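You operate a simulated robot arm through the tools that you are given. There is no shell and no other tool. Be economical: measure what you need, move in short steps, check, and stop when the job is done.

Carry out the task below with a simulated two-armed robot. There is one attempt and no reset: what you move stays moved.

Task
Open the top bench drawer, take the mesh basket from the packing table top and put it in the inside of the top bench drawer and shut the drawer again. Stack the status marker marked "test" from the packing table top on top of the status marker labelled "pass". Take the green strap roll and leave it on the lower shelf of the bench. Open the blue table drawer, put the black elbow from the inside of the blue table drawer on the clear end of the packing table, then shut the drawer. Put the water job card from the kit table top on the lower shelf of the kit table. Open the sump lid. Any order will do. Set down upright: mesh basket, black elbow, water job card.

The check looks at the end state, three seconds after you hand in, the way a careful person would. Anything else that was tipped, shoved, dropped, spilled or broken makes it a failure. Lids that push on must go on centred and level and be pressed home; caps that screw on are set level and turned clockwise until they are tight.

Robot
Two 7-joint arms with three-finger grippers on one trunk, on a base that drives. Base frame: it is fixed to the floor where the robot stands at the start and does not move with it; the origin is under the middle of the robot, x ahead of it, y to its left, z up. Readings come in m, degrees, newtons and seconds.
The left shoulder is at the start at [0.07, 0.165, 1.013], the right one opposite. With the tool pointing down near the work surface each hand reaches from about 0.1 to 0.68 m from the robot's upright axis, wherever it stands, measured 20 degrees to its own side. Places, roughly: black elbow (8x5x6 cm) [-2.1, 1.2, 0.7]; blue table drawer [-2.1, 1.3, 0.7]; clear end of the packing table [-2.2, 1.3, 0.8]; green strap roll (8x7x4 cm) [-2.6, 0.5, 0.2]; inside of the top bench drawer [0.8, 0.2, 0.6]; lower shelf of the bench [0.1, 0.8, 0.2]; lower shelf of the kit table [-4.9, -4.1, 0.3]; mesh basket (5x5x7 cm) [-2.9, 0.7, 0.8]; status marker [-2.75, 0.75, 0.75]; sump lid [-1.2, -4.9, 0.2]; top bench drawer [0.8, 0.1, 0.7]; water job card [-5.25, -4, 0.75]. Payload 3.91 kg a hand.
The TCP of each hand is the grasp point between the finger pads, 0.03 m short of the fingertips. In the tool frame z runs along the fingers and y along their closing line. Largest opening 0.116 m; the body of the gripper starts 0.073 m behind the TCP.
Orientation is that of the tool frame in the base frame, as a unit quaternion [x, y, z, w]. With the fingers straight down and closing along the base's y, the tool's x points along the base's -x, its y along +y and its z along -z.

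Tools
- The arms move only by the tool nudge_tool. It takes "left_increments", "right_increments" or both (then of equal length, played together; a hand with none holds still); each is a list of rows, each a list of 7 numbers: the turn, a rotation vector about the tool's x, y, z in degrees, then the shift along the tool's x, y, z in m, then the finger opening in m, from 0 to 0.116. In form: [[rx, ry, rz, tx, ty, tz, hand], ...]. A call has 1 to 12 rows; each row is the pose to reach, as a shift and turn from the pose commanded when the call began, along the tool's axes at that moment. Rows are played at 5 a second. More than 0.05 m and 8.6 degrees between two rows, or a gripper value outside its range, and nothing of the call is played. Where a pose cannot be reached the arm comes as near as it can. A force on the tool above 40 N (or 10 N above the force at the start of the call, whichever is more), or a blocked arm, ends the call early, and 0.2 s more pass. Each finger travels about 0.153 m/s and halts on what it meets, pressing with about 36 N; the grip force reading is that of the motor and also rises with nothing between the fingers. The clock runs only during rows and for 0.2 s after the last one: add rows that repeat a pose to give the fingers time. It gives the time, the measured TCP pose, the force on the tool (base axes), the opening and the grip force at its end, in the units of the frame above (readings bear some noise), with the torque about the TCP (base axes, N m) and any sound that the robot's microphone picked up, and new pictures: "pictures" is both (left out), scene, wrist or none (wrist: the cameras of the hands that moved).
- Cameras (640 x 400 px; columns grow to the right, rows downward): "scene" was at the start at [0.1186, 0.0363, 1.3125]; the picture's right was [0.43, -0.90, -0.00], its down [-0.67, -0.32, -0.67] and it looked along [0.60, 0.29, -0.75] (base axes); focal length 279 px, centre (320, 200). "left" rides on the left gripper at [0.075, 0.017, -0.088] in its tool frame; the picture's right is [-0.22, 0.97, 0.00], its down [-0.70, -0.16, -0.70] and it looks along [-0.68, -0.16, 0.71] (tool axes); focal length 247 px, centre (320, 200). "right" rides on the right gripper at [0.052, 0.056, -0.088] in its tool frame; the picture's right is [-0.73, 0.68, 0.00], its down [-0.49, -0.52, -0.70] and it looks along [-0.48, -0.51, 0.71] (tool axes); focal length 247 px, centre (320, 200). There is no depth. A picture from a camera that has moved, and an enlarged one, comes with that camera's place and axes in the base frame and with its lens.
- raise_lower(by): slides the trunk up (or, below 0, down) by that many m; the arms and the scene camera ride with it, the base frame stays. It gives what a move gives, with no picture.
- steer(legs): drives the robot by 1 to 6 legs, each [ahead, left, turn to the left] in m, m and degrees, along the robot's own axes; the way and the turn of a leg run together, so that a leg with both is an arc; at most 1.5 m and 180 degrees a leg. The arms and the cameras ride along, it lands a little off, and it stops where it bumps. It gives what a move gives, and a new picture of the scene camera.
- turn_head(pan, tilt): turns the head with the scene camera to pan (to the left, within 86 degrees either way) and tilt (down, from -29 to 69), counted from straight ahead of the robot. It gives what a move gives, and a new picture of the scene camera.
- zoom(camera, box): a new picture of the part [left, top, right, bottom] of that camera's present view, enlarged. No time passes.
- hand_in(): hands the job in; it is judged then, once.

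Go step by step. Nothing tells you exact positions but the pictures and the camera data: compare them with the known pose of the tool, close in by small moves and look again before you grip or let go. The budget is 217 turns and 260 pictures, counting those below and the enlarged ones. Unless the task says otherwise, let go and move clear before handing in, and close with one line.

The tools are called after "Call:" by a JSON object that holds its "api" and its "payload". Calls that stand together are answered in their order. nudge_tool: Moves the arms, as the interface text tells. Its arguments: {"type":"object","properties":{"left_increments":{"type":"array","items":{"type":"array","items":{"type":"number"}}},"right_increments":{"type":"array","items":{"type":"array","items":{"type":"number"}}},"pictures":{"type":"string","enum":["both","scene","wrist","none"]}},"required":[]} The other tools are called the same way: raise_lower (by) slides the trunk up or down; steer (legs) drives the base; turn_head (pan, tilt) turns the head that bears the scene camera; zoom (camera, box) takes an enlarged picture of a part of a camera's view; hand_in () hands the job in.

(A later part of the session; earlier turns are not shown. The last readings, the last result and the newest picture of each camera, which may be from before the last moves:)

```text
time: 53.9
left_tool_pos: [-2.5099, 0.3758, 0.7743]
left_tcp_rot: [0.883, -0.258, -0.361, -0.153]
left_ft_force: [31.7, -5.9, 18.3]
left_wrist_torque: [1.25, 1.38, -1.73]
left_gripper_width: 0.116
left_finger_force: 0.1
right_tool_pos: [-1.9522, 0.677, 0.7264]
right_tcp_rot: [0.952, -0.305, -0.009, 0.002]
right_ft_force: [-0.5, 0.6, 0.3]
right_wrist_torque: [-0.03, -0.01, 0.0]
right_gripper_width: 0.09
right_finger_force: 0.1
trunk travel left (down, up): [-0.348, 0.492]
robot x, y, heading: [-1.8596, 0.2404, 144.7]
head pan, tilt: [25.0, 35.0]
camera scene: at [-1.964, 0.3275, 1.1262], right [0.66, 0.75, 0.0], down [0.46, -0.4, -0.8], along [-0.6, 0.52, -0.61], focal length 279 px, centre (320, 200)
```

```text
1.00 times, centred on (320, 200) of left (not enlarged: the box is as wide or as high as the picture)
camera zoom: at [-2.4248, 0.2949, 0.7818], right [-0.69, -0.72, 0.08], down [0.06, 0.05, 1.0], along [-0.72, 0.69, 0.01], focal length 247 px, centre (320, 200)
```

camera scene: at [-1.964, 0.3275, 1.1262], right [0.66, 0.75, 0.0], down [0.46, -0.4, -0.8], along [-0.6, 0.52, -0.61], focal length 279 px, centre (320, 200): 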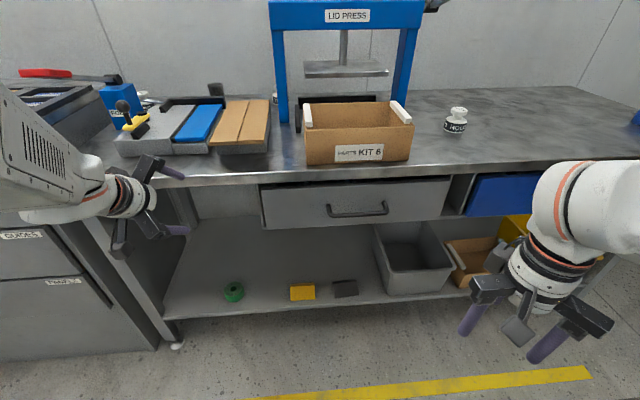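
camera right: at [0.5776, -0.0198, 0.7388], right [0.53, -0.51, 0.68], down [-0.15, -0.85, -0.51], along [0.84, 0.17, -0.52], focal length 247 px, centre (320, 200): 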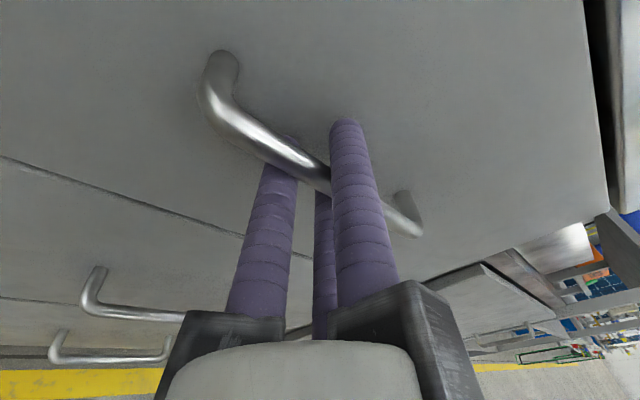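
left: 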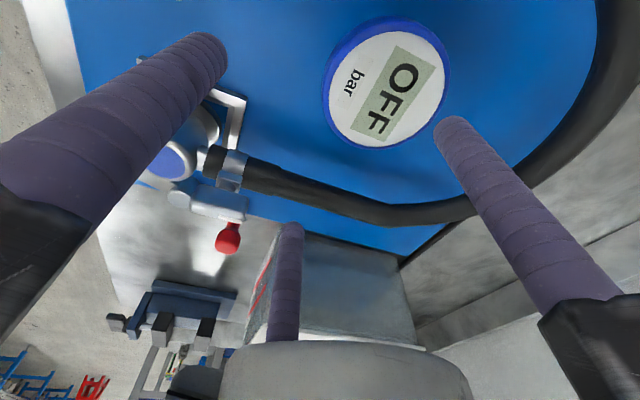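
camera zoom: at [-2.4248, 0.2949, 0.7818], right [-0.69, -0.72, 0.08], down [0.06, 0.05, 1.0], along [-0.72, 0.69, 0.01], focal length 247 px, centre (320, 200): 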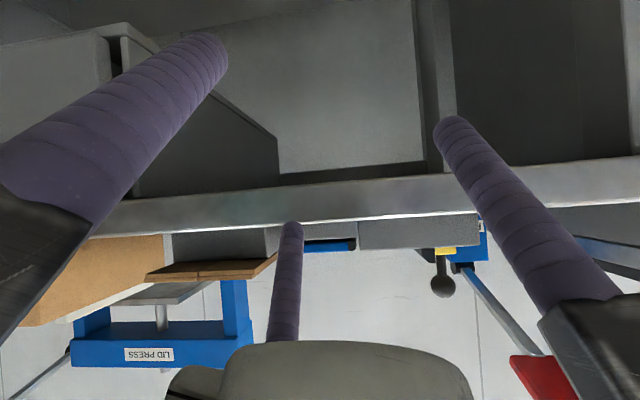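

The left fingers touched the table edge while lowering. I'll back off, lower fully, then come in under the table.

Call:
{"api": "steer", "payload": {"legs": [[-0.18, 0, 0]]}}

Call:
{"api": "raise_lower", "payload": {"by": -0.32}}

Call:
{"api": "turn_head", "payload": {"pan": 26, "tilt": 35}}

Call:
{"api": "zoom", "payload": {"camera": "left", "box": [0, 0, 640, 400]}}

```text
time: 55.4
left_tool_pos: [-2.3673, 0.2714, 0.7714]
left_tcp_rot: [0.885, -0.257, -0.359, -0.152]
left_ft_force: [0.3, -1.1, 0.5]
left_wrist_torque: [-0.02, 0.02, 0.02]
left_gripper_width: 0.1157
left_finger_force: 0.0
right_tool_pos: [-1.8071, 0.5737, 0.7267]
right_tcp_rot: [0.952, -0.305, -0.005, 0.001]
right_ft_force: [0.4, -0.7, -0.9]
right_wrist_torque: [0.03, 0.0, 0.01]
right_gripper_width: 0.0902
right_finger_force: 0.0
trunk travel left (down, up): [-0.348, 0.492]
robot x, y, heading: [-1.7119, 0.1362, 144.7]
head pan, tilt: [25.0, 35.0]
camera scene: at [-1.8226, 0.2246, 1.1269], right [0.65, 0.76, 0.0], down [0.45, -0.39, -0.8], along [-0.61, 0.52, -0.6], focal length 279 px, centre (320, 200)
```

scene: 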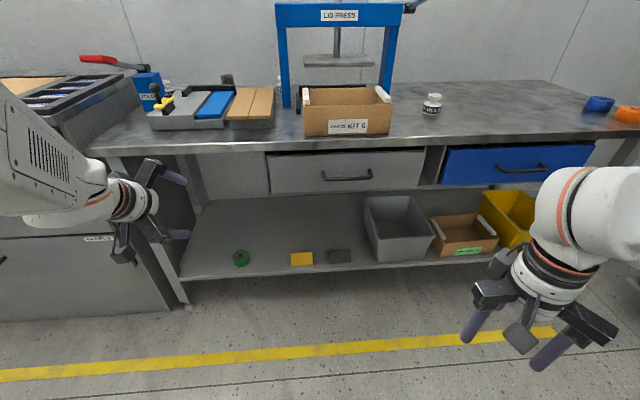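

```text
time: 58.6
left_tool_pos: [-2.3674, 0.271, 0.451]
left_tcp_rot: [0.885, -0.256, -0.356, -0.155]
left_ft_force: [0.7, -0.7, -0.1]
left_wrist_torque: [0.01, 0.0, -0.01]
left_gripper_width: 0.1161
left_finger_force: 0.0
right_tool_pos: [-1.8066, 0.5736, 0.4059]
right_tcp_rot: [0.953, -0.304, -0.006, 0.002]
right_ft_force: [-0.7, -0.2, 0.4]
right_wrist_torque: [-0.02, -0.03, 0.0]
right_gripper_width: 0.0902
right_finger_force: 0.1
trunk travel left (down, up): [-0.028, 0.812]
robot x, y, heading: [-1.7162, 0.1372, 144.8]
head pan, tilt: [25.0, 35.0]
```

```text
time: 59.2
left_tool_pos: [-2.3658, 0.2705, 0.45]
left_tcp_rot: [0.885, -0.256, -0.357, -0.155]
left_ft_force: [0.6, 0.2, 0.5]
left_wrist_torque: [0.0, 0.03, 0.0]
left_gripper_width: 0.1159
left_finger_force: 0.0
right_tool_pos: [-1.8066, 0.5745, 0.4049]
right_tcp_rot: [0.952, -0.306, -0.006, 0.001]
right_ft_force: [-0.2, 0.7, 0.0]
right_wrist_torque: [-0.01, 0.01, 0.02]
right_gripper_width: 0.0901
right_finger_force: 0.1
trunk travel left (down, up): [-0.028, 0.812]
robot x, y, heading: [-1.7121, 0.1385, 144.7]
head pan, tilt: [26.0, 35.0]
camera scene: at [-1.8256, 0.2232, 0.808], right [0.63, 0.78, 0.0], down [0.46, -0.37, -0.81], along [-0.63, 0.51, -0.59], focal length 279 px, centre (320, 200)
```

scene: 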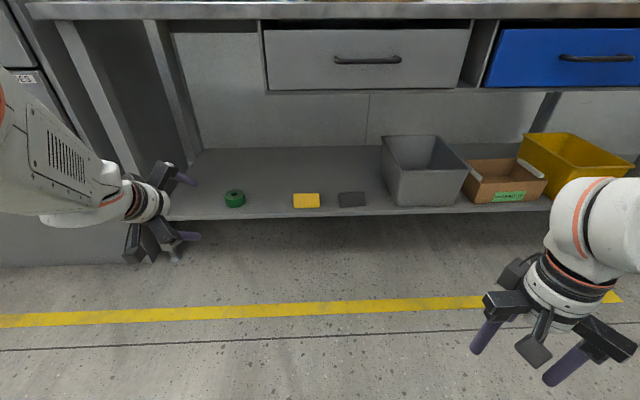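

```text
1.00 times, centred on (320, 200) of left (not enlarged: the box is as wide or as high as the picture)
camera zoom: at [-2.2823, 0.1916, 0.4579], right [-0.69, -0.72, 0.07], down [0.05, 0.05, 1.0], along [-0.73, 0.69, 0.0], focal length 247 px, centre (320, 200)
```

zoom: 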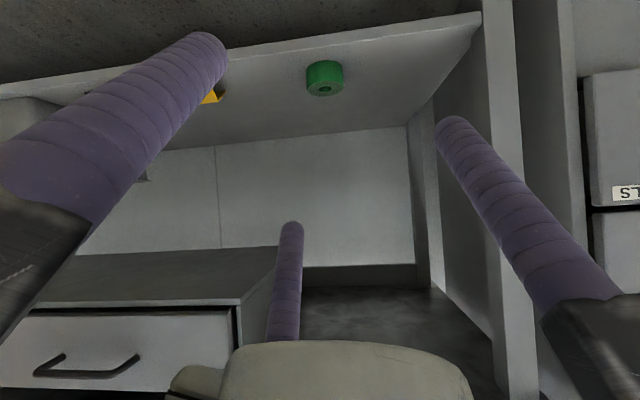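

The roll is at about [-2.65, 0.50, 0.22]. I'll lower the hand to z≈0.30, then drive forward under the table.

Call:
{"api": "nudge_tool", "payload": {"left_increments": [[0, 0, 0, 0.033, 0.004, 0.033, 0.116], [0, 0, 0, 0.066, 0.008, 0.066, 0.116], [0, 0, 0, 0.1, 0.013, 0.099, 0.116]], "pictures": "none"}}

Call:
{"api": "steer", "payload": {"legs": [[0.26, -0.026, 0]]}}

Call:
{"api": "zoom", "payload": {"camera": "left", "box": [0, 0, 640, 400]}}

```text
time: 60.0
left_tool_pos: [-2.3754, 0.2645, 0.3181]
left_tcp_rot: [0.888, -0.222, -0.359, -0.184]
left_ft_force: [0.0, -1.0, 0.5]
left_wrist_torque: [-0.03, -0.03, 0.02]
left_gripper_width: 0.1163
left_finger_force: 0.1
right_tool_pos: [-1.8086, 0.5747, 0.4046]
right_tcp_rot: [0.952, -0.305, -0.006, 0.002]
right_ft_force: [0.7, -0.6, -0.4]
right_wrist_torque: [-0.02, 0.06, 0.0]
right_gripper_width: 0.0902
right_finger_force: 0.2
trunk travel left (down, up): [-0.028, 0.812]
robot x, y, heading: [-1.7148, 0.1341, 144.8]
head pan, tilt: [26.0, 35.0]
```

```text
time: 61.9
left_tool_pos: [-2.5744, 0.4315, 0.3093]
left_tcp_rot: [0.892, -0.219, -0.353, -0.178]
left_ft_force: [0.5, -0.2, 0.9]
left_wrist_torque: [-0.01, -0.04, -0.02]
left_gripper_width: 0.116
left_finger_force: 0.1
right_tool_pos: [-2.0091, 0.746, 0.4048]
right_tcp_rot: [0.953, -0.304, -0.005, 0.001]
right_ft_force: [0.1, -0.2, -0.4]
right_wrist_torque: [0.0, 0.0, 0.0]
right_gripper_width: 0.0902
right_finger_force: 0.1
trunk travel left (down, up): [-0.028, 0.812]
robot x, y, heading: [-1.9134, 0.3115, 145.1]
head pan, tilt: [26.0, 35.0]
camera scene: at [-2.044, 0.3542, 0.8095], right [0.16, 0.99, 0.0], down [0.57, -0.09, -0.82], along [-0.81, 0.13, -0.57], focal length 279 px, centre (320, 200)
```

scene: 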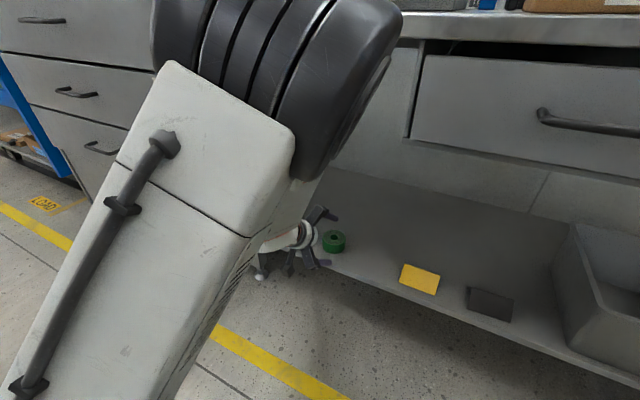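

```text
1.00 times, centred on (320, 200) of left (not enlarged: the box is as wide or as high as the picture)
camera zoom: at [-2.4869, 0.3555, 0.3147], right [-0.65, -0.76, 0.0], down [0.01, -0.01, 1.0], along [-0.76, 0.65, 0.02], focal length 247 px, centre (320, 200)
```

zoom: 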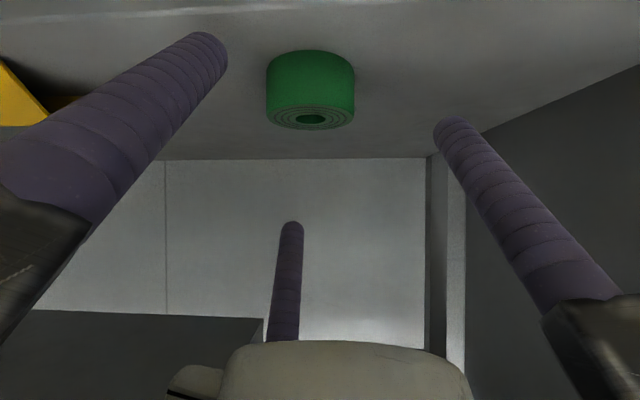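

The roll is straight ahead along the approach axis. I'll level the closing line and advance most of the way.

Call:
{"api": "nudge_tool", "payload": {"left_increments": [[0, 0, 6.5, -0.005, -0.004, 0.02, 0.116], [0, 0, 13, -0.01, -0.008, 0.05, 0.116], [0, 0, 13, -0.013, -0.01, 0.08, 0.116], [0, 0, 13, -0.013, -0.01, 0.08, 0.116]], "pictures": "wrist"}}

```text
time: 62.7
left_tool_pos: [-2.6239, 0.4584, 0.2833]
left_tcp_rot: [0.868, -0.285, -0.376, -0.155]
left_ft_force: [57.7, -16.7, 79.3]
left_wrist_torque: [0.14, -6.79, -1.77]
left_gripper_width: 0.1145
left_finger_force: 0.1
right_tool_pos: [-2.0034, 0.7446, 0.4081]
right_tcp_rot: [0.953, -0.303, -0.011, 0.002]
right_ft_force: [0.8, -0.2, -0.3]
right_wrist_torque: [0.03, 0.01, 0.0]
right_gripper_width: 0.0899
right_finger_force: 0.0
trunk travel left (down, up): [-0.028, 0.812]
robot x, y, heading: [-1.9121, 0.3049, 145.2]
head pan, tilt: [26.0, 35.0]
stopped in row 4 (left hand): the force on the tool passed its limit at 372 N (the readings are from after the stop); the commanded pose is now the measured one
camera left: at [-2.5446, 0.3746, 0.2858], right [-0.72, -0.68, 0.11], down [0.11, 0.05, 0.99], along [-0.69, 0.73, 0.04], focal length 247 px, centre (320, 200)
```

left: 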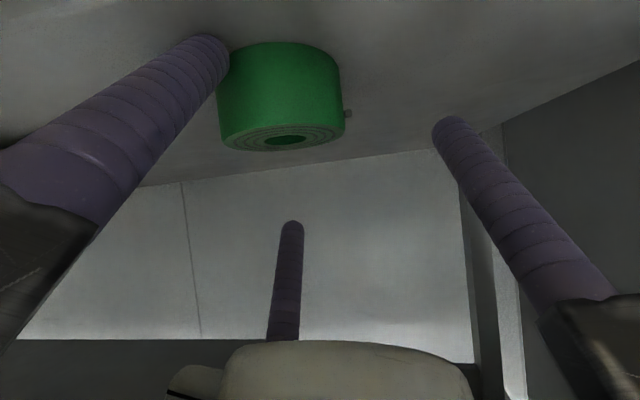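

The hand uses three radial fingers, and the lower one touched the shelf (about z 0.20). I'll lift, back out and approach the roll with a nearly vertical tool instead.

Call:
{"api": "nudge_tool", "payload": {"left_increments": [[0, 0, 0, -0.015, -0.001, -0.014, 0.116], [0, 0, 0, -0.03, -0.002, -0.03, 0.116], [0, 0, 0, -0.04, -0.003, -0.045, 0.116]], "pictures": "none"}}

Call:
{"api": "steer", "payload": {"legs": [[-0.28, 0, 0]]}}

Call:
{"api": "nudge_tool", "payload": {"left_increments": [[0, 8, 0, 0, 0, 0, 0.116], [0, 16, 0, 0, 0, 0, 0.116], [0, 24, 0, 0, 0, 0, 0.116], [0, 32, 0, 0, 0, 0, 0.116], [0, 40, 0, 0, 0, 0, 0.116], [0, 40, 0, 0, 0, 0, 0.116]], "pictures": "wrist"}}

```text
time: 63.5
left_tool_pos: [-2.6269, 0.4437, 0.3231]
left_tcp_rot: [0.879, -0.269, -0.362, -0.156]
left_ft_force: [0.3, -0.2, 0.0]
left_wrist_torque: [0.0, -0.02, 0.02]
left_gripper_width: 0.116
left_finger_force: 0.1
right_tool_pos: [-2.0081, 0.7443, 0.4066]
right_tcp_rot: [0.953, -0.302, -0.005, 0.002]
right_ft_force: [0.4, -0.7, -0.4]
right_wrist_torque: [0.0, -0.02, 0.0]
right_gripper_width: 0.0902
right_finger_force: 0.1
trunk travel left (down, up): [-0.028, 0.812]
robot x, y, heading: [-1.9123, 0.31, 144.7]
head pan, tilt: [26.0, 35.0]
```

```text
time: 65.5
left_tool_pos: [-2.3926, 0.2873, 0.3315]
left_tcp_rot: [0.875, -0.272, -0.367, -0.161]
left_ft_force: [1.0, 0.4, 0.5]
left_wrist_torque: [-0.01, 0.02, -0.03]
left_gripper_width: 0.1158
left_finger_force: 0.1
right_tool_pos: [-1.7754, 0.5834, 0.4062]
right_tcp_rot: [0.953, -0.303, -0.006, 0.002]
right_ft_force: [-0.1, 0.3, 0.5]
right_wrist_torque: [-0.02, 0.02, -0.03]
right_gripper_width: 0.0901
right_finger_force: 0.1
trunk travel left (down, up): [-0.028, 0.812]
robot x, y, heading: [-1.6803, 0.1464, 145.1]
head pan, tilt: [26.0, 35.0]
camera scene: at [-1.8107, 0.1912, 0.8095], right [0.16, 0.99, 0.0], down [0.57, -0.09, -0.82], along [-0.81, 0.13, -0.57], focal length 279 px, centre (320, 200)
```

scene: 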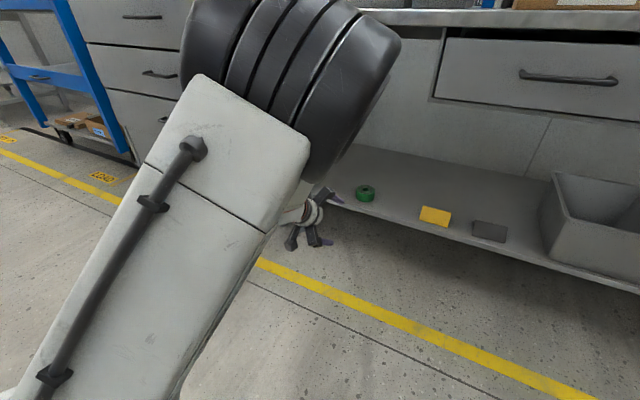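

```text
time: 66.9
left_tool_pos: [-2.3938, 0.2881, 0.3304]
left_tcp_rot: [0.948, -0.311, -0.045, -0.058]
left_ft_force: [-0.5, -0.3, 0.1]
left_wrist_torque: [0.01, 0.03, 0.01]
left_gripper_width: 0.1162
left_finger_force: 0.0
right_tool_pos: [-1.7752, 0.5819, 0.4051]
right_tcp_rot: [0.953, -0.303, -0.006, 0.002]
right_ft_force: [0.5, 1.1, -0.6]
right_wrist_torque: [0.01, 0.0, 0.0]
right_gripper_width: 0.0901
right_finger_force: 0.0
trunk travel left (down, up): [-0.028, 0.812]
robot x, y, heading: [-1.6787, 0.15, 145.1]
head pan, tilt: [26.0, 35.0]
camera left: at [-2.3395, 0.2186, 0.4079], right [-0.76, -0.65, -0.05], down [-0.43, 0.44, 0.79], along [-0.49, 0.62, -0.61], focal length 247 px, centre (320, 200)
```

left: 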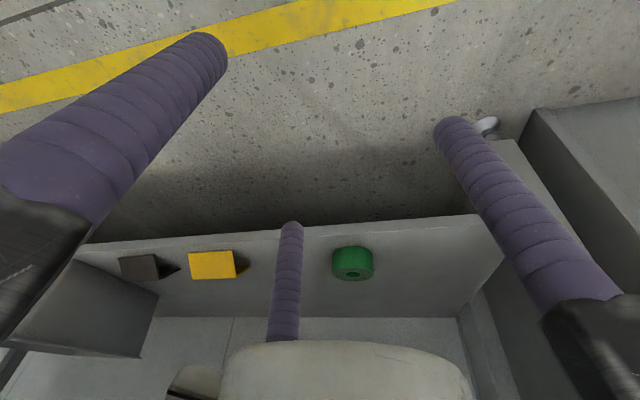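

Now nearly vertical with a clear view of the roll at about [-2.653, 0.506]. I'll drive forward so that the hand is over it.

Call:
{"api": "steer", "payload": {"legs": [[0.31, -0.03, 0]]}}

Call:
{"api": "zoom", "payload": {"camera": "left", "box": [0, 0, 640, 400]}}

```text
time: 69.0
left_tool_pos: [-2.6312, 0.4919, 0.3313]
left_tcp_rot: [0.948, -0.311, -0.045, -0.059]
left_ft_force: [-1.2, 0.3, -0.1]
left_wrist_torque: [-0.02, -0.01, 0.01]
left_gripper_width: 0.1163
left_finger_force: 0.0
right_tool_pos: [-2.0145, 0.7869, 0.4057]
right_tcp_rot: [0.953, -0.304, -0.006, 0.003]
right_ft_force: [-0.2, -0.6, -0.3]
right_wrist_torque: [-0.01, 0.01, 0.02]
right_gripper_width: 0.0902
right_finger_force: 0.0
trunk travel left (down, up): [-0.028, 0.812]
robot x, y, heading: [-1.9173, 0.3489, 144.9]
head pan, tilt: [26.0, 35.0]
camera scene: at [-2.0493, 0.3951, 0.8095], right [0.16, 0.99, 0.0], down [0.57, -0.09, -0.82], along [-0.81, 0.13, -0.57], focal length 279 px, centre (320, 200)
```

scene: 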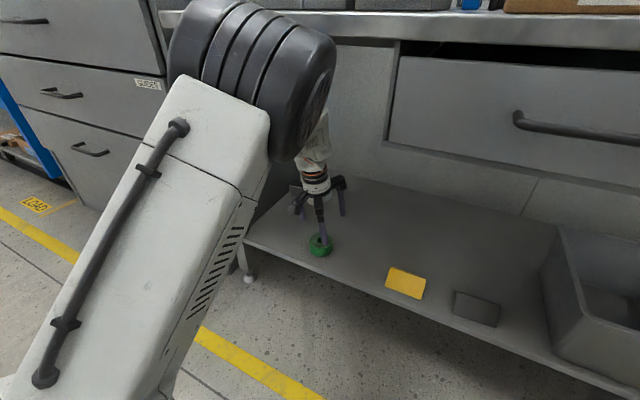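

```text
1.00 times, centred on (320, 200) of left (not enlarged: the box is as wide or as high as the picture)
camera zoom: at [-2.578, 0.4227, 0.4078], right [-0.76, -0.65, -0.05], down [-0.43, 0.44, 0.79], along [-0.49, 0.62, -0.61], focal length 247 px, centre (320, 200)
```

zoom: 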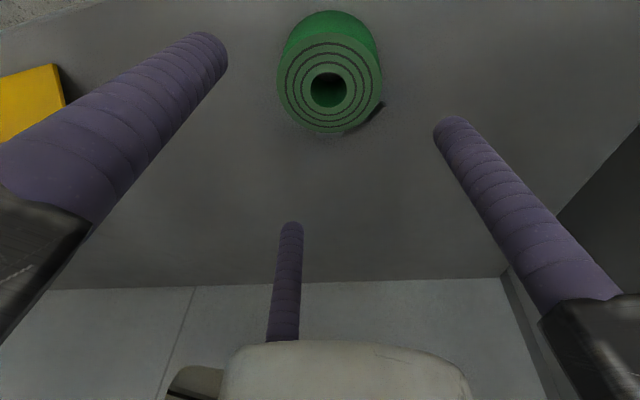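

The roll is directly beneath the hand, 7 cm across. I'll descend around it and close.

Call:
{"api": "nudge_tool", "payload": {"left_increments": [[0, 0, 0, 0.0035, 0.004, 0.03, 0.116], [0, 0, 0, 0.007, 0.007, 0.06, 0.116], [0, 0, 0, 0.009, 0.009, 0.078, 0.116], [0, 0, 0, 0.011, 0.0105, 0.09, 0.116], [0, 0, 0, 0.011, 0.0105, 0.09, 0.09], [0, 0, 0, 0.011, 0.0105, 0.09, 0.06], [0, 0, 0, 0.011, 0.0105, 0.09, 0.04], [0, 0, 0, 0.011, 0.0105, 0.09, 0.04]], "pictures": "wrist"}}

```text
time: 70.0
left_tool_pos: [-2.6361, 0.4887, 0.2557]
left_tcp_rot: [0.947, -0.311, -0.05, -0.059]
left_ft_force: [16.2, -5.7, 25.1]
left_wrist_torque: [-1.43, 0.46, 0.96]
left_gripper_width: 0.112
left_finger_force: 0.1
right_tool_pos: [-2.0137, 0.7871, 0.4052]
right_tcp_rot: [0.953, -0.302, -0.006, 0.002]
right_ft_force: [0.6, -0.5, 0.4]
right_wrist_torque: [-0.02, 0.02, -0.01]
right_gripper_width: 0.0902
right_finger_force: 0.0
trunk travel left (down, up): [-0.028, 0.812]
robot x, y, heading: [-1.9211, 0.3493, 144.9]
head pan, tilt: [26.0, 35.0]
stopped in row 4 (left hand): the force on the tool passed its limit at 52 N (the readings are from after the stop); the commanded pose is now the measured one
camera left: at [-2.581, 0.4189, 0.3311], right [-0.76, -0.65, -0.05], down [-0.42, 0.43, 0.8], along [-0.5, 0.62, -0.6], focal length 247 px, centre (320, 200)
```

left: 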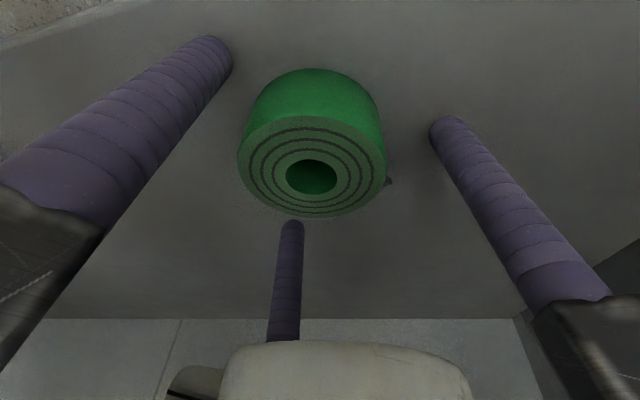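

Fingertips are on the shelf with the roll centred between the fingers. Closing now.

Call:
{"api": "nudge_tool", "payload": {"left_increments": [[0, 0, 0, 0, 0, -0.004, 0.1], [0, 0, 0, 0, 0, -0.004, 0.075], [0, 0, 0, 0, 0, -0.004, 0.05], [0, 0, 0, 0, 0, -0.004, 0.04], [0, 0, 0, 0, 0, -0.004, 0.04]], "pictures": "wrist"}}

```text
time: 71.2
left_tool_pos: [-2.6356, 0.4878, 0.2534]
left_tcp_rot: [0.947, -0.311, -0.047, -0.058]
left_ft_force: [0.3, -0.1, -0.1]
left_wrist_torque: [0.04, -0.01, -0.01]
left_gripper_width: 0.0695
left_finger_force: 35.8
right_tool_pos: [-2.0139, 0.787, 0.405]
right_tcp_rot: [0.953, -0.303, -0.006, 0.002]
right_ft_force: [-0.1, 0.0, 0.7]
right_wrist_torque: [0.0, -0.01, 0.03]
right_gripper_width: 0.0904
right_finger_force: 0.0
trunk travel left (down, up): [-0.028, 0.812]
robot x, y, heading: [-1.9178, 0.3528, 145.1]
head pan, tilt: [26.0, 35.0]
camera left: at [-2.5814, 0.4184, 0.3303], right [-0.76, -0.65, -0.05], down [-0.43, 0.44, 0.79], along [-0.49, 0.62, -0.61], focal length 247 px, centre (320, 200)
```

left: 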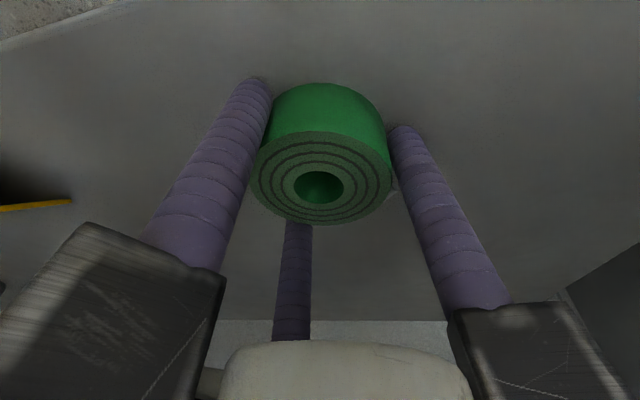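

The roll is gripped at 7 cm. I'll lift it, back out and check that it is held.

Call:
{"api": "nudge_tool", "payload": {"left_increments": [[0, 0, 0, -0.004, -0.002, -0.03, 0.04], [0, 0, 0, -0.008, -0.005, -0.06, 0.04], [0, 0, 0, -0.01, -0.007, -0.08, 0.04]], "pictures": "none"}}

Call:
{"api": "steer", "payload": {"legs": [[-0.4, 0, 0]]}}

Call:
{"api": "raise_lower", "payload": {"by": 0.4}}

Call:
{"api": "raise_lower", "payload": {"by": 0.2}}

Call:
{"api": "turn_head", "payload": {"pan": 5, "tilt": 35}}

Call:
{"api": "zoom", "payload": {"camera": "left", "box": [0, 0, 640, 400]}}

```text
time: 72.0
left_tool_pos: [-2.6351, 0.4883, 0.3354]
left_tcp_rot: [0.947, -0.311, -0.047, -0.058]
left_ft_force: [0.0, 0.5, -1.5]
left_wrist_torque: [0.01, -0.02, -0.01]
left_gripper_width: 0.069
left_finger_force: 35.7
right_tool_pos: [-2.015, 0.7862, 0.4047]
right_tcp_rot: [0.953, -0.303, -0.006, 0.002]
right_ft_force: [-0.6, 1.0, 0.4]
right_wrist_torque: [-0.02, -0.03, 0.04]
right_gripper_width: 0.0898
right_finger_force: 0.1
trunk travel left (down, up): [-0.028, 0.812]
robot x, y, heading: [-1.9223, 0.351, 145.3]
head pan, tilt: [26.0, 35.0]
```

```text
time: 74.4
left_tool_pos: [-2.3096, 0.2612, 0.3355]
left_tcp_rot: [0.947, -0.311, -0.047, -0.059]
left_ft_force: [-0.8, -0.5, -1.1]
left_wrist_torque: [0.01, -0.02, 0.01]
left_gripper_width: 0.0695
left_finger_force: 35.6
right_tool_pos: [-1.6864, 0.5593, 0.406]
right_tcp_rot: [0.953, -0.303, -0.007, 0.002]
right_ft_force: [-0.3, 0.6, 0.2]
right_wrist_torque: [-0.03, -0.01, 0.01]
right_gripper_width: 0.0903
right_finger_force: 0.1
trunk travel left (down, up): [-0.028, 0.812]
robot x, y, heading: [-1.5941, 0.1222, 144.8]
head pan, tilt: [26.0, 35.0]
camera scene: at [-1.723, 0.1673, 0.8094], right [0.16, 0.99, 0.0], down [0.57, -0.09, -0.82], along [-0.81, 0.13, -0.57], focal length 279 px, centre (320, 200)
```

scene: 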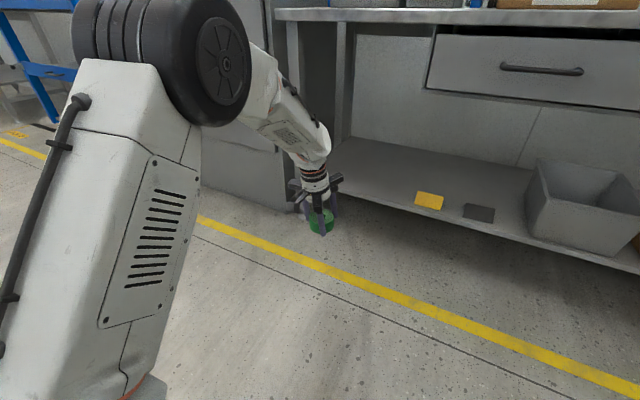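

```text
time: 78.3
left_tool_pos: [-2.3088, 0.2622, 0.734]
left_tcp_rot: [0.947, -0.311, -0.046, -0.058]
left_ft_force: [-0.1, 0.3, -0.6]
left_wrist_torque: [-0.03, 0.0, -0.01]
left_gripper_width: 0.0693
left_finger_force: 35.9
right_tool_pos: [-1.6872, 0.5599, 0.8059]
right_tcp_rot: [0.953, -0.304, -0.007, 0.002]
right_ft_force: [0.0, 0.3, -0.5]
right_wrist_torque: [-0.01, -0.02, 0.04]
right_gripper_width: 0.0901
right_finger_force: 0.1
trunk travel left (down, up): [-0.428, 0.412]
robot x, y, heading: [-1.592, 0.125, 145.1]
head pan, tilt: [26.0, 35.0]
```

```text
time: 80.4
left_tool_pos: [-2.3107, 0.2615, 0.9344]
left_tcp_rot: [0.947, -0.312, -0.047, -0.058]
left_ft_force: [-0.2, -0.6, -1.2]
left_wrist_torque: [-0.03, -0.01, 0.03]
left_gripper_width: 0.0692
left_finger_force: 36.0
right_tool_pos: [-1.6881, 0.5599, 1.0043]
right_tcp_rot: [0.953, -0.304, -0.006, 0.001]
right_ft_force: [0.0, 0.7, 0.1]
right_wrist_torque: [-0.02, 0.0, -0.01]
right_gripper_width: 0.0899
right_finger_force: 0.1
trunk travel left (down, up): [-0.628, 0.212]
robot x, y, heading: [-1.5929, 0.1179, 144.8]
head pan, tilt: [26.0, 35.0]
```

```text
time: 81.3
left_tool_pos: [-2.3089, 0.2622, 0.935]
left_tcp_rot: [0.947, -0.311, -0.047, -0.058]
left_ft_force: [-0.8, 0.3, -1.3]
left_wrist_torque: [-0.03, -0.01, -0.03]
left_gripper_width: 0.0693
left_finger_force: 36.2
right_tool_pos: [-1.6874, 0.5589, 1.005]
right_tcp_rot: [0.953, -0.303, -0.006, 0.002]
right_ft_force: [-1.2, -0.6, -0.1]
right_wrist_torque: [0.01, 0.0, 0.0]
right_gripper_width: 0.0898
right_finger_force: 0.1
trunk travel left (down, up): [-0.628, 0.212]
robot x, y, heading: [-1.5905, 0.1236, 144.8]
head pan, tilt: [5.0, 35.0]
camera scene: at [-1.7124, 0.1976, 1.4095], right [0.5, 0.87, 0.0], down [0.5, -0.29, -0.82], along [-0.71, 0.41, -0.57], focal length 279 px, centre (320, 200)
```

scene: 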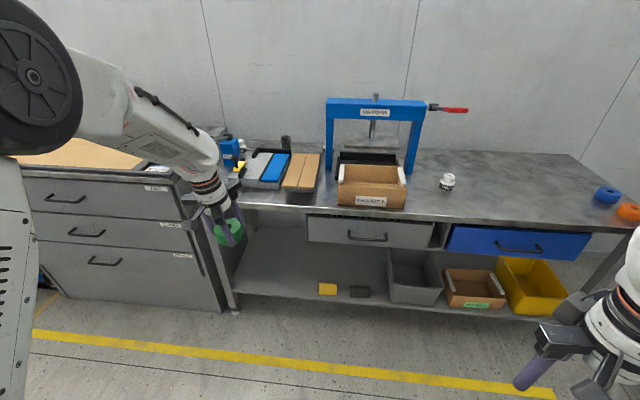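

```text
1.00 times, centred on (320, 200) of left (not enlarged: the box is as wide or as high as the picture)
camera zoom: at [-2.2554, 0.1925, 1.0116], right [-0.76, -0.65, -0.05], down [-0.43, 0.44, 0.79], along [-0.49, 0.62, -0.61], focal length 247 px, centre (320, 200)
```

zoom: 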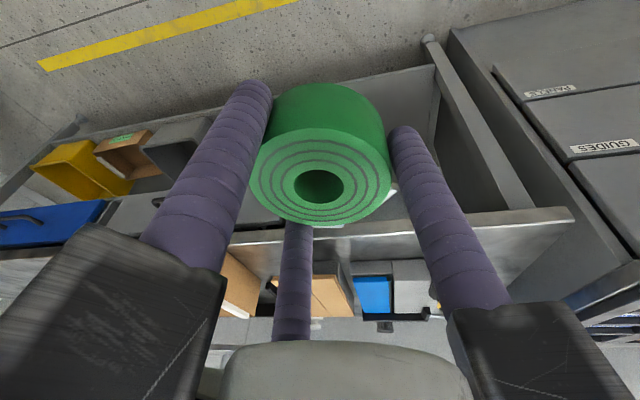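

The roll is held firmly. Now I'll fold the left hand back towards me and out of the way, and pitch the right tool forward by 25° for the basket.

Call:
{"api": "nudge_tool", "payload": {"left_increments": [[0, 0, 0, 0.04, 0.01, -0.006, 0.04], [0, 0, 0, 0.08, 0.02, -0.012, 0.04], [0, 0, 0, 0.12, 0.03, -0.018, 0.04], [0, 0, 0, 0.16, 0.04, -0.024, 0.04], [0, 0, 0, 0.2, 0.05, -0.03, 0.04], [0, 0, 0, 0.24, 0.06, -0.036, 0.04], [0, 0, 0, 0.28, 0.07, -0.04, 0.04], [0, 0, 0, 0.32, 0.08, -0.04, 0.04]], "right_increments": [[0, -3.2, 0, -0.03, 0, 0, 0.09], [0, -6.4, 0, -0.06, 0.01, 0, 0.09], [0, -9.6, 0, -0.1, 0.02, 0, 0.09], [0, -12.8, 0, -0.14, 0.04, 0, 0.09], [0, -16, 0, -0.18, 0.06, 0, 0.09], [0, -19.2, 0, -0.21, 0.08, 0, 0.09], [0, -22.4, 0, -0.24, 0.1, 0, 0.1], [0, -25, 0, -0.26, 0.12, 0, 0.1]], "pictures": "none"}}

Call:
{"api": "steer", "payload": {"legs": [[0.35, 0.35, 0]]}}

```text
time: 83.1
left_tool_pos: [-2.0975, 0.0045, 0.9266]
left_tcp_rot: [0.947, -0.31, -0.048, -0.06]
left_ft_force: [-0.6, -0.3, -1.0]
left_wrist_torque: [0.0, 0.0, 0.03]
left_gripper_width: 0.0693
left_finger_force: 35.8
right_tool_pos: [-1.9707, 0.6103, 1.0104]
right_tcp_rot: [0.929, -0.296, -0.213, -0.065]
right_ft_force: [-0.4, -0.1, -0.3]
right_wrist_torque: [0.04, -0.02, 0.0]
right_gripper_width: 0.1001
right_finger_force: 0.0
trunk travel left (down, up): [-0.628, 0.212]
robot x, y, heading: [-1.5922, 0.1238, 144.7]
head pan, tilt: [5.0, 35.0]
```

```text
time: 86.0
left_tool_pos: [-2.5848, -0.0791, 0.9272]
left_tcp_rot: [0.947, -0.313, -0.048, -0.058]
left_ft_force: [-0.4, -0.5, -2.0]
left_wrist_torque: [-0.03, 0.0, -0.03]
left_gripper_width: 0.0692
left_finger_force: 36.3
right_tool_pos: [-2.4538, 0.5263, 1.0095]
right_tcp_rot: [0.928, -0.299, -0.212, -0.064]
right_ft_force: [0.2, 0.0, -0.9]
right_wrist_torque: [0.01, -0.02, 0.04]
right_gripper_width: 0.1001
right_finger_force: 0.1
trunk travel left (down, up): [-0.628, 0.212]
robot x, y, heading: [-2.0797, 0.0362, 145.0]
head pan, tilt: [5.0, 35.0]
camera scene: at [-2.1996, 0.1101, 1.4095], right [0.5, 0.86, 0.0], down [0.5, -0.29, -0.82], along [-0.71, 0.41, -0.57], focal length 279 px, centre (320, 200)
```

scene: 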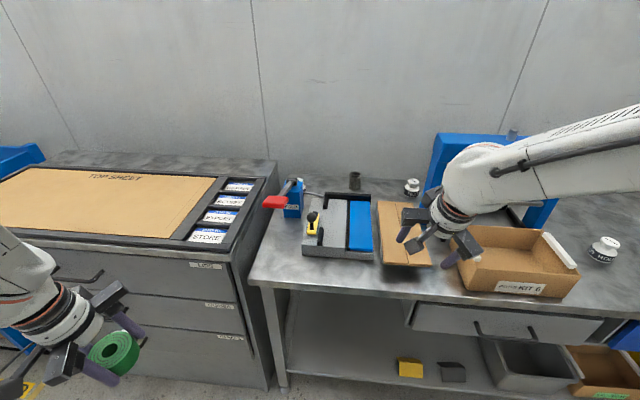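

I'm in front of the basket and it is clear of obstacles from above. Zooming for exact positions of the basket and PASS.

Call:
{"api": "zoom", "payload": {"camera": "scene", "box": [260, 150, 460, 275]}}

Call:
{"api": "raise_lower", "payload": {"by": 0.06}}

```text
3.20 times, centred on (360, 212) of scene
camera zoom: at [-2.1996, 0.1101, 1.4095], right [0.5, 0.86, 0.0], down [0.5, -0.29, -0.82], along [-0.71, 0.41, -0.57], focal length 892 px, centre (192, 160)
```

zoom: 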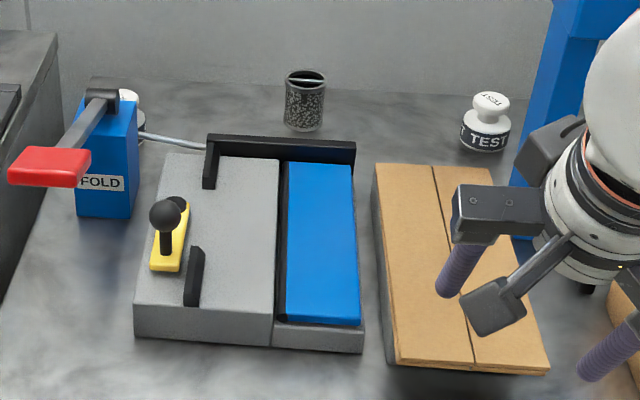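

```text
time: 87.0
left_tool_pos: [-2.5843, -0.0787, 0.9878]
left_tcp_rot: [0.947, -0.313, -0.048, -0.059]
left_ft_force: [0.0, 0.4, -1.7]
left_wrist_torque: [-0.02, 0.03, 0.02]
left_gripper_width: 0.0692
left_finger_force: 35.7
right_tool_pos: [-2.4537, 0.5244, 1.0699]
right_tcp_rot: [0.928, -0.299, -0.212, -0.065]
right_ft_force: [-0.3, 0.7, -0.5]
right_wrist_torque: [0.0, -0.01, 0.01]
right_gripper_width: 0.1003
right_finger_force: 0.1
trunk travel left (down, up): [-0.688, 0.152]
robot x, y, heading: [-2.0809, 0.0382, 144.6]
head pan, tilt: [5.0, 35.0]
```

The basket is at about [-2.965, 0.715], top z 0.86; TEST at [-2.816, 0.886]. I'll drive closer and extend the right hand towards the basket from above.

Call:
{"api": "steer", "payload": {"legs": [[0.33, 0.03, 0]]}}

```text
time: 89.2
left_tool_pos: [-2.871, 0.088, 0.9864]
left_tcp_rot: [0.946, -0.316, -0.046, -0.059]
left_ft_force: [0.7, -0.6, -0.6]
left_wrist_torque: [-0.01, 0.01, -0.02]
left_gripper_width: 0.0689
left_finger_force: 36.1
right_tool_pos: [-2.7368, 0.6921, 1.0703]
right_tcp_rot: [0.927, -0.302, -0.212, -0.065]
right_ft_force: [0.7, -0.4, -0.4]
right_wrist_torque: [0.02, 0.0, -0.01]
right_gripper_width: 0.0999
right_finger_force: 0.1
trunk travel left (down, up): [-0.688, 0.152]
robot x, y, heading: [-2.3659, 0.1989, 144.8]
head pan, tilt: [5.0, 35.0]
camera scene: at [-2.484, 0.2759, 1.4695], right [0.51, 0.86, 0.0], down [0.49, -0.29, -0.82], along [-0.71, 0.42, -0.57], focal length 279 px, centre (320, 200)
```

scene: 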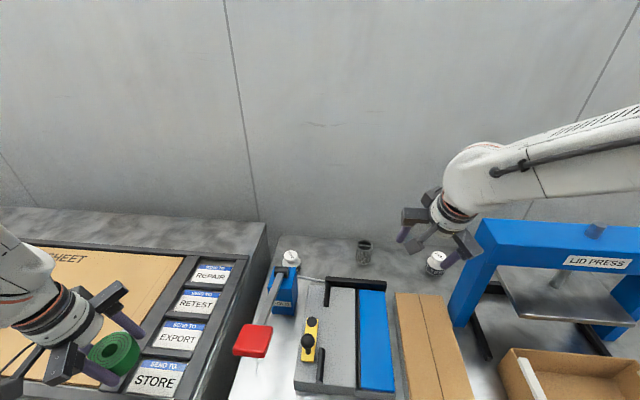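

No bump; now moving the right hand to just above the basket.

Call:
{"api": "nudge_tool", "payload": {"right_increments": [[0, 0, 0, -0.02, 0.02, 0.035, 0.1], [0, 0, 0, -0.04, 0.04, 0.07, 0.1], [0, 0, 0, -0.06, 0.06, 0.105, 0.1], [0, 0, 0, -0.08, 0.08, 0.14, 0.1], [0, 0, 0, -0.1, 0.097, 0.175, 0.1], [0, 0, 0, -0.1177, 0.1144, 0.21, 0.1], [0, 0, 0, -0.1177, 0.1144, 0.21, 0.1]], "pictures": "both"}}

```text
time: 90.8
left_tool_pos: [-2.8697, 0.0876, 0.9881]
left_tcp_rot: [0.946, -0.316, -0.047, -0.059]
left_ft_force: [-0.1, 0.4, -1.3]
left_wrist_torque: [0.02, 0.03, 0.03]
left_gripper_width: 0.0691
left_finger_force: 36.1
right_tool_pos: [-2.9629, 0.7104, 0.9331]
right_tcp_rot: [0.927, -0.302, -0.213, -0.066]
right_ft_force: [0.4, -0.3, 0.4]
right_wrist_torque: [-0.01, -0.01, 0.01]
right_gripper_width: 0.1004
right_finger_force: 0.0
trunk travel left (down, up): [-0.688, 0.152]
robot x, y, heading: [-2.3624, 0.1979, 144.4]
head pan, tilt: [5.0, 35.0]
camera scene: at [-2.483, 0.2757, 1.4696], right [0.51, 0.86, 0.0], down [0.49, -0.29, -0.82], along [-0.71, 0.42, -0.57], focal length 279 px, centre (320, 200)
camera right: at [-2.9253, 0.6166, 0.9896], right [-0.93, -0.16, 0.32], down [0.2, 0.51, 0.84], along [-0.3, 0.85, -0.44], focal length 247 px, centre (320, 200)
```

scene: 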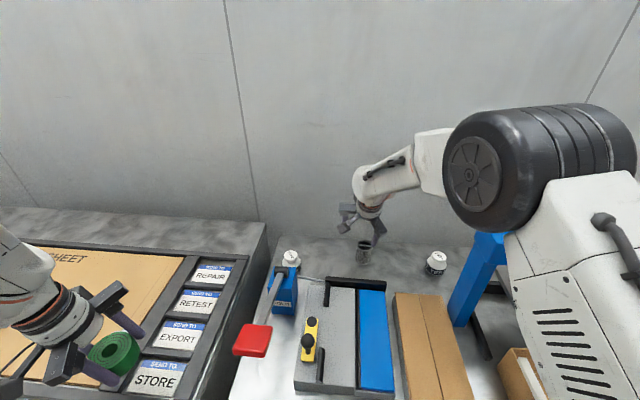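
right: 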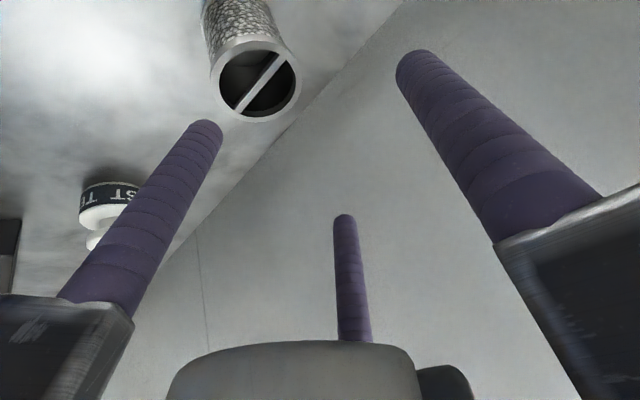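

The basket rim is just ahead and below; I'll descend vertically around it.

Call:
{"api": "nudge_tool", "payload": {"right_increments": [[0, 0, 0, 0.014, -0.002, 0.016, 0.1], [0, 0, 0, 0.027, -0.003, 0.032, 0.1], [0, 0, 0, 0.039, -0.004, 0.048, 0.1], [0, 0, 0, 0.05, -0.004, 0.064, 0.1], [0, 0, 0, 0.05, -0.004, 0.064, 0.1]], "pictures": "wrist"}}

```text
time: 92.0
left_tool_pos: [-2.8711, 0.0881, 0.9868]
left_tcp_rot: [0.946, -0.315, -0.048, -0.059]
left_ft_force: [0.0, 0.9, -0.9]
left_wrist_torque: [-0.01, 0.0, 0.05]
left_gripper_width: 0.0687
left_finger_force: 36.3
right_tool_pos: [-2.9465, 0.7055, 0.8515]
right_tcp_rot: [0.928, -0.301, -0.211, -0.065]
right_ft_force: [1.3, 0.0, -0.6]
right_wrist_torque: [-0.02, 0.02, 0.0]
right_gripper_width: 0.1002
right_finger_force: 0.1
trunk travel left (down, up): [-0.688, 0.152]
robot x, y, heading: [-2.3642, 0.1989, 144.4]
head pan, tilt: [5.0, 35.0]
camera right: at [-2.909, 0.611, 0.9072], right [-0.93, -0.16, 0.32], down [0.2, 0.51, 0.84], along [-0.3, 0.85, -0.44], focal length 247 px, centre (320, 200)
```

right: 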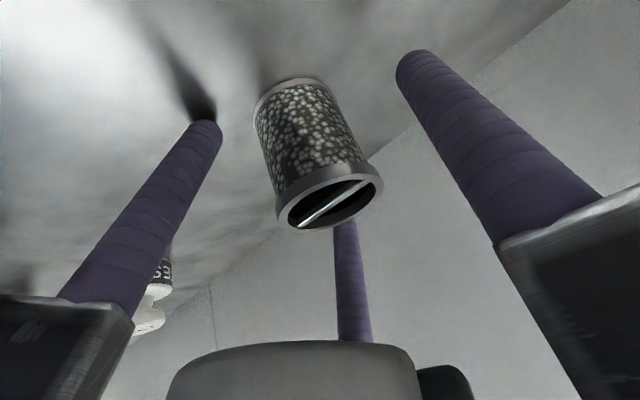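

The basket is centred between the fingers. Closing.

Call:
{"api": "nudge_tool", "payload": {"right_increments": [[0, 0, 0, 0, 0, 0, 0.07], [0, 0, 0, 0, 0, 0, 0.05], [0, 0, 0, 0, 0, 0, 0.035], [0, 0, 0, 0, 0, 0, 0.035], [0, 0, 0, 0, 0, 0, 0.035]], "pictures": "wrist"}}

```text
time: 93.2
left_tool_pos: [-2.8708, 0.0867, 0.9871]
left_tcp_rot: [0.946, -0.316, -0.047, -0.06]
left_ft_force: [0.1, -0.9, -2.0]
left_wrist_torque: [0.01, -0.04, -0.03]
left_gripper_width: 0.0688
left_finger_force: 36.1
right_tool_pos: [-2.9449, 0.7063, 0.8514]
right_tcp_rot: [0.927, -0.302, -0.211, -0.066]
right_ft_force: [0.1, 0.1, 1.3]
right_wrist_torque: [-0.03, -0.05, 0.03]
right_gripper_width: 0.0557
right_finger_force: 35.9
trunk travel left (down, up): [-0.688, 0.152]
robot x, y, heading: [-2.3647, 0.2002, 144.4]
head pan, tilt: [5.0, 35.0]
camera right: at [-2.9091, 0.611, 0.9073], right [-0.93, -0.16, 0.32], down [0.2, 0.51, 0.84], along [-0.3, 0.85, -0.44], focal length 247 px, centre (320, 200)
```

right: 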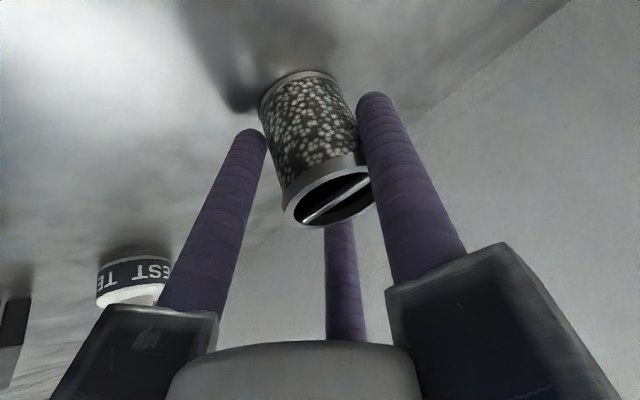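

Gripped. Lifting the basket straight up 15 cm.

Call:
{"api": "nudge_tool", "payload": {"right_increments": [[0, 0, 0, -0.013, 0, -0.027, 0.035], [0, 0, 0, -0.026, 0.001, -0.054, 0.035], [0, 0, 0, -0.039, 0.001, -0.081, 0.035], [0, 0, 0, -0.052, 0.001, -0.108, 0.035], [0, 0, 0, -0.065, 0.001, -0.135, 0.035]], "pictures": "both"}}

```text
time: 94.4
left_tool_pos: [-2.8704, 0.0884, 0.9869]
left_tcp_rot: [0.946, -0.315, -0.048, -0.058]
left_ft_force: [0.2, 0.6, -1.5]
left_wrist_torque: [0.03, 0.05, 0.01]
left_gripper_width: 0.0689
left_finger_force: 35.7
right_tool_pos: [-2.947, 0.7068, 1.0034]
right_tcp_rot: [0.927, -0.301, -0.212, -0.066]
right_ft_force: [-0.8, -0.8, 0.0]
right_wrist_torque: [0.01, -0.02, -0.01]
right_gripper_width: 0.0555
right_finger_force: 36.0
trunk travel left (down, up): [-0.688, 0.152]
robot x, y, heading: [-2.3672, 0.1997, 144.7]
head pan, tilt: [5.0, 35.0]
camera scene: at [-2.4838, 0.2757, 1.4695], right [0.51, 0.86, 0.0], down [0.49, -0.29, -0.82], along [-0.71, 0.42, -0.57], focal length 279 px, centre (320, 200)
camera right: at [-2.9102, 0.612, 1.0591], right [-0.93, -0.16, 0.32], down [0.2, 0.51, 0.84], along [-0.3, 0.85, -0.44], focal length 247 px, centre (320, 200)
```

scene: 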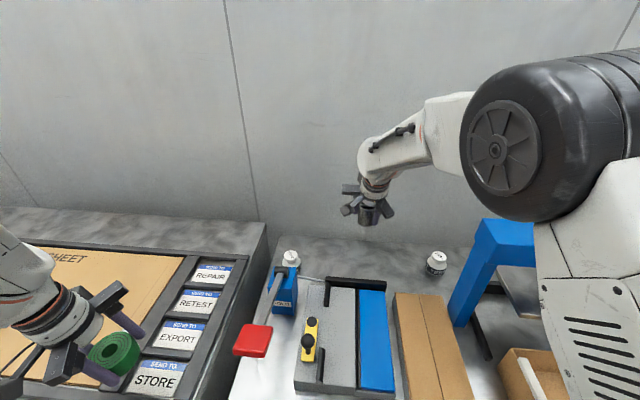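
right: 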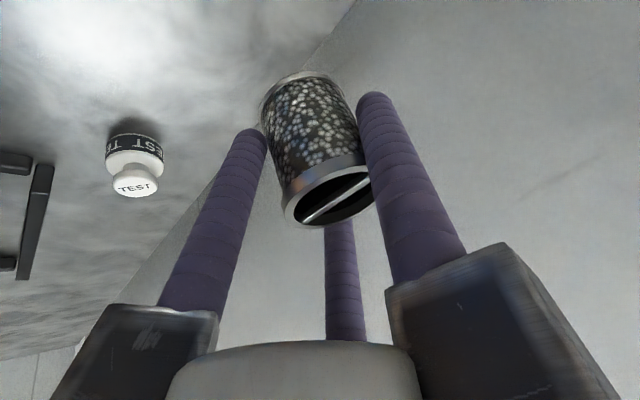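

Basket held upright. Quick check that the marker behind FOLD is PASS.

Call:
{"api": "zoom", "payload": {"camera": "scene", "box": [258, 238, 322, 278]}}

Call:
{"api": "steer", "payload": {"legs": [[-0.75, 0, 0]]}}

```text
10.00 times, centred on (290, 258) of scene
camera zoom: at [-2.4838, 0.2757, 1.4695], right [0.51, 0.86, 0.0], down [0.49, -0.29, -0.82], along [-0.71, 0.42, -0.57], focal length 2789 px, centre (620, -380)
```

zoom: 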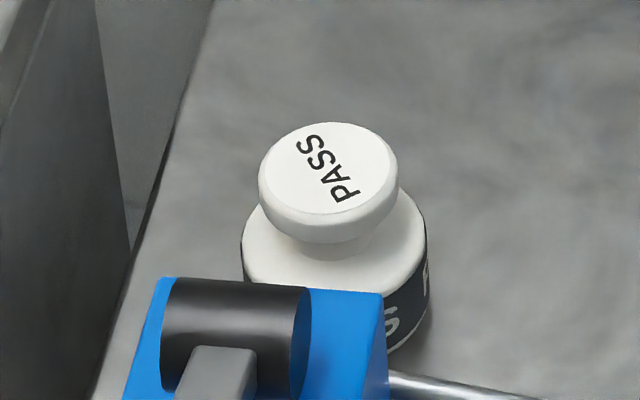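

```text
time: 98.5
left_tool_pos: [-2.2566, -0.3506, 0.9868]
left_tcp_rot: [0.944, -0.321, -0.046, -0.059]
left_ft_force: [0.0, -0.1, -1.4]
left_wrist_torque: [0.01, -0.04, 0.02]
left_gripper_width: 0.0687
left_finger_force: 36.0
right_tool_pos: [-2.3285, 0.2685, 1.0025]
right_tcp_rot: [0.925, -0.307, -0.212, -0.067]
right_ft_force: [-1.1, -0.4, -0.4]
right_wrist_torque: [0.01, 0.03, -0.02]
right_gripper_width: 0.0552
right_finger_force: 35.8
trunk travel left (down, up): [-0.688, 0.152]
robot x, y, heading: [-1.7499, -0.2475, 144.0]
head pan, tilt: [5.0, 35.0]
camera scene: at [-1.8682, -0.1672, 1.4694], right [0.52, 0.86, 0.0], down [0.49, -0.3, -0.82], along [-0.7, 0.42, -0.57], focal length 279 px, centre (320, 200)
```

scene: 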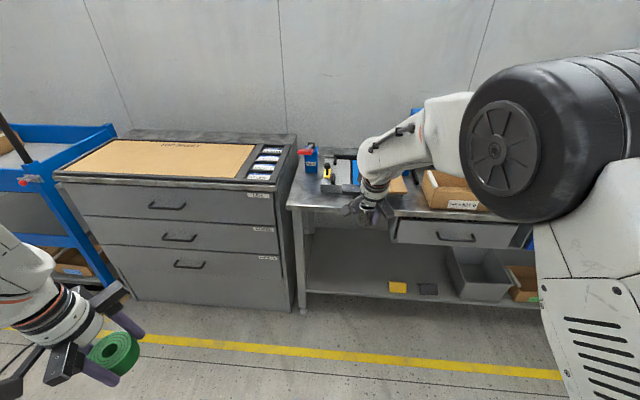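

PASS confirmed. Now I'll turn to the bench (heading 55°) and move across to the open drawer, stopping short.

Call:
{"api": "steer", "payload": {"legs": [[0, 0, -89], [0, -1.4, 0], [0.3, -0.36, 0]]}}

Call:
{"api": "turn_head", "payload": {"pan": -5, "tilt": 45}}

```text
time: 111.7
left_tool_pos: [-0.2495, -0.5542, 0.9869]
left_tcp_rot: [-0.43, 0.9, -0.009, 0.075]
left_ft_force: [0.4, 0.2, -1.6]
left_wrist_torque: [0.01, 0.0, -0.02]
left_gripper_width: 0.0686
left_finger_force: 35.9
right_tool_pos: [0.3715, -0.4987, 1.0021]
right_tcp_rot: [-0.428, 0.876, 0.101, 0.198]
right_ft_force: [0.4, 0.0, -1.0]
right_wrist_torque: [-0.01, 0.01, 0.03]
right_gripper_width: 0.0539
right_finger_force: 36.2
trunk travel left (down, up): [-0.688, 0.152]
robot x, y, heading: [-0.1561, -1.0603, 52.3]
head pan, tilt: [5.0, 35.0]
camera scene: at [-0.0802, -0.9475, 1.4695], right [0.84, -0.54, 0.0], down [-0.31, -0.48, -0.82], along [0.44, 0.69, -0.57], focal length 279 px, centre (320, 200)
```

scene: 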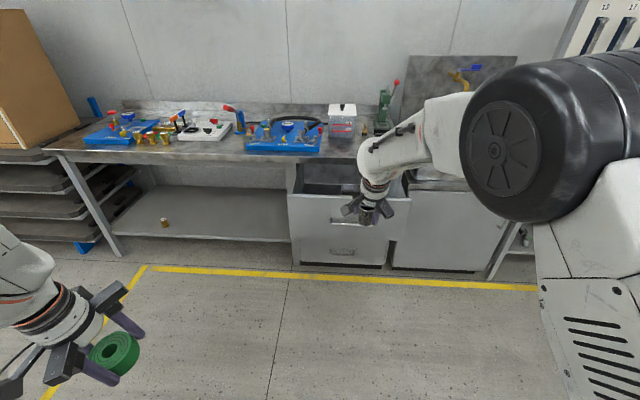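

```text
time: 112.4
left_tool_pos: [-0.2476, -0.5531, 0.9873]
left_tcp_rot: [-0.431, 0.899, -0.009, 0.074]
left_ft_force: [0.4, -0.6, -0.8]
left_wrist_torque: [0.0, 0.03, 0.01]
left_gripper_width: 0.0685
left_finger_force: 36.5
right_tool_pos: [0.3731, -0.4987, 1.0028]
right_tcp_rot: [-0.429, 0.876, 0.1, 0.197]
right_ft_force: [0.1, 0.6, -1.0]
right_wrist_torque: [0.03, 0.04, -0.03]
right_gripper_width: 0.054
right_finger_force: 35.9
trunk travel left (down, up): [-0.688, 0.152]
robot x, y, heading: [-0.1562, -1.0633, 52.6]
head pan, tilt: [-5.0, 45.0]
camera scene: at [-0.072, -0.9617, 1.4546], right [0.74, -0.68, 0.0], down [-0.48, -0.52, -0.71], along [0.48, 0.52, -0.71], focal length 279 px, centre (320, 200)
```

scene: 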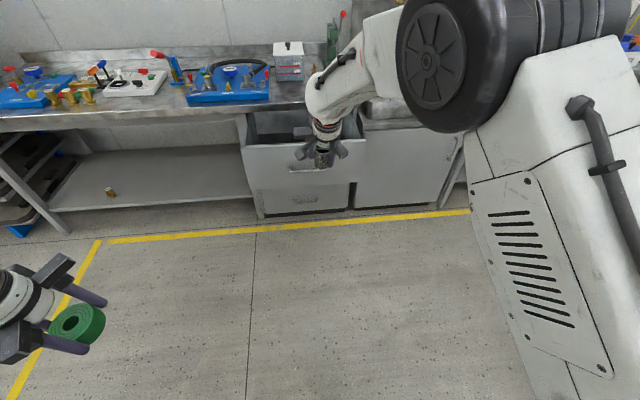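

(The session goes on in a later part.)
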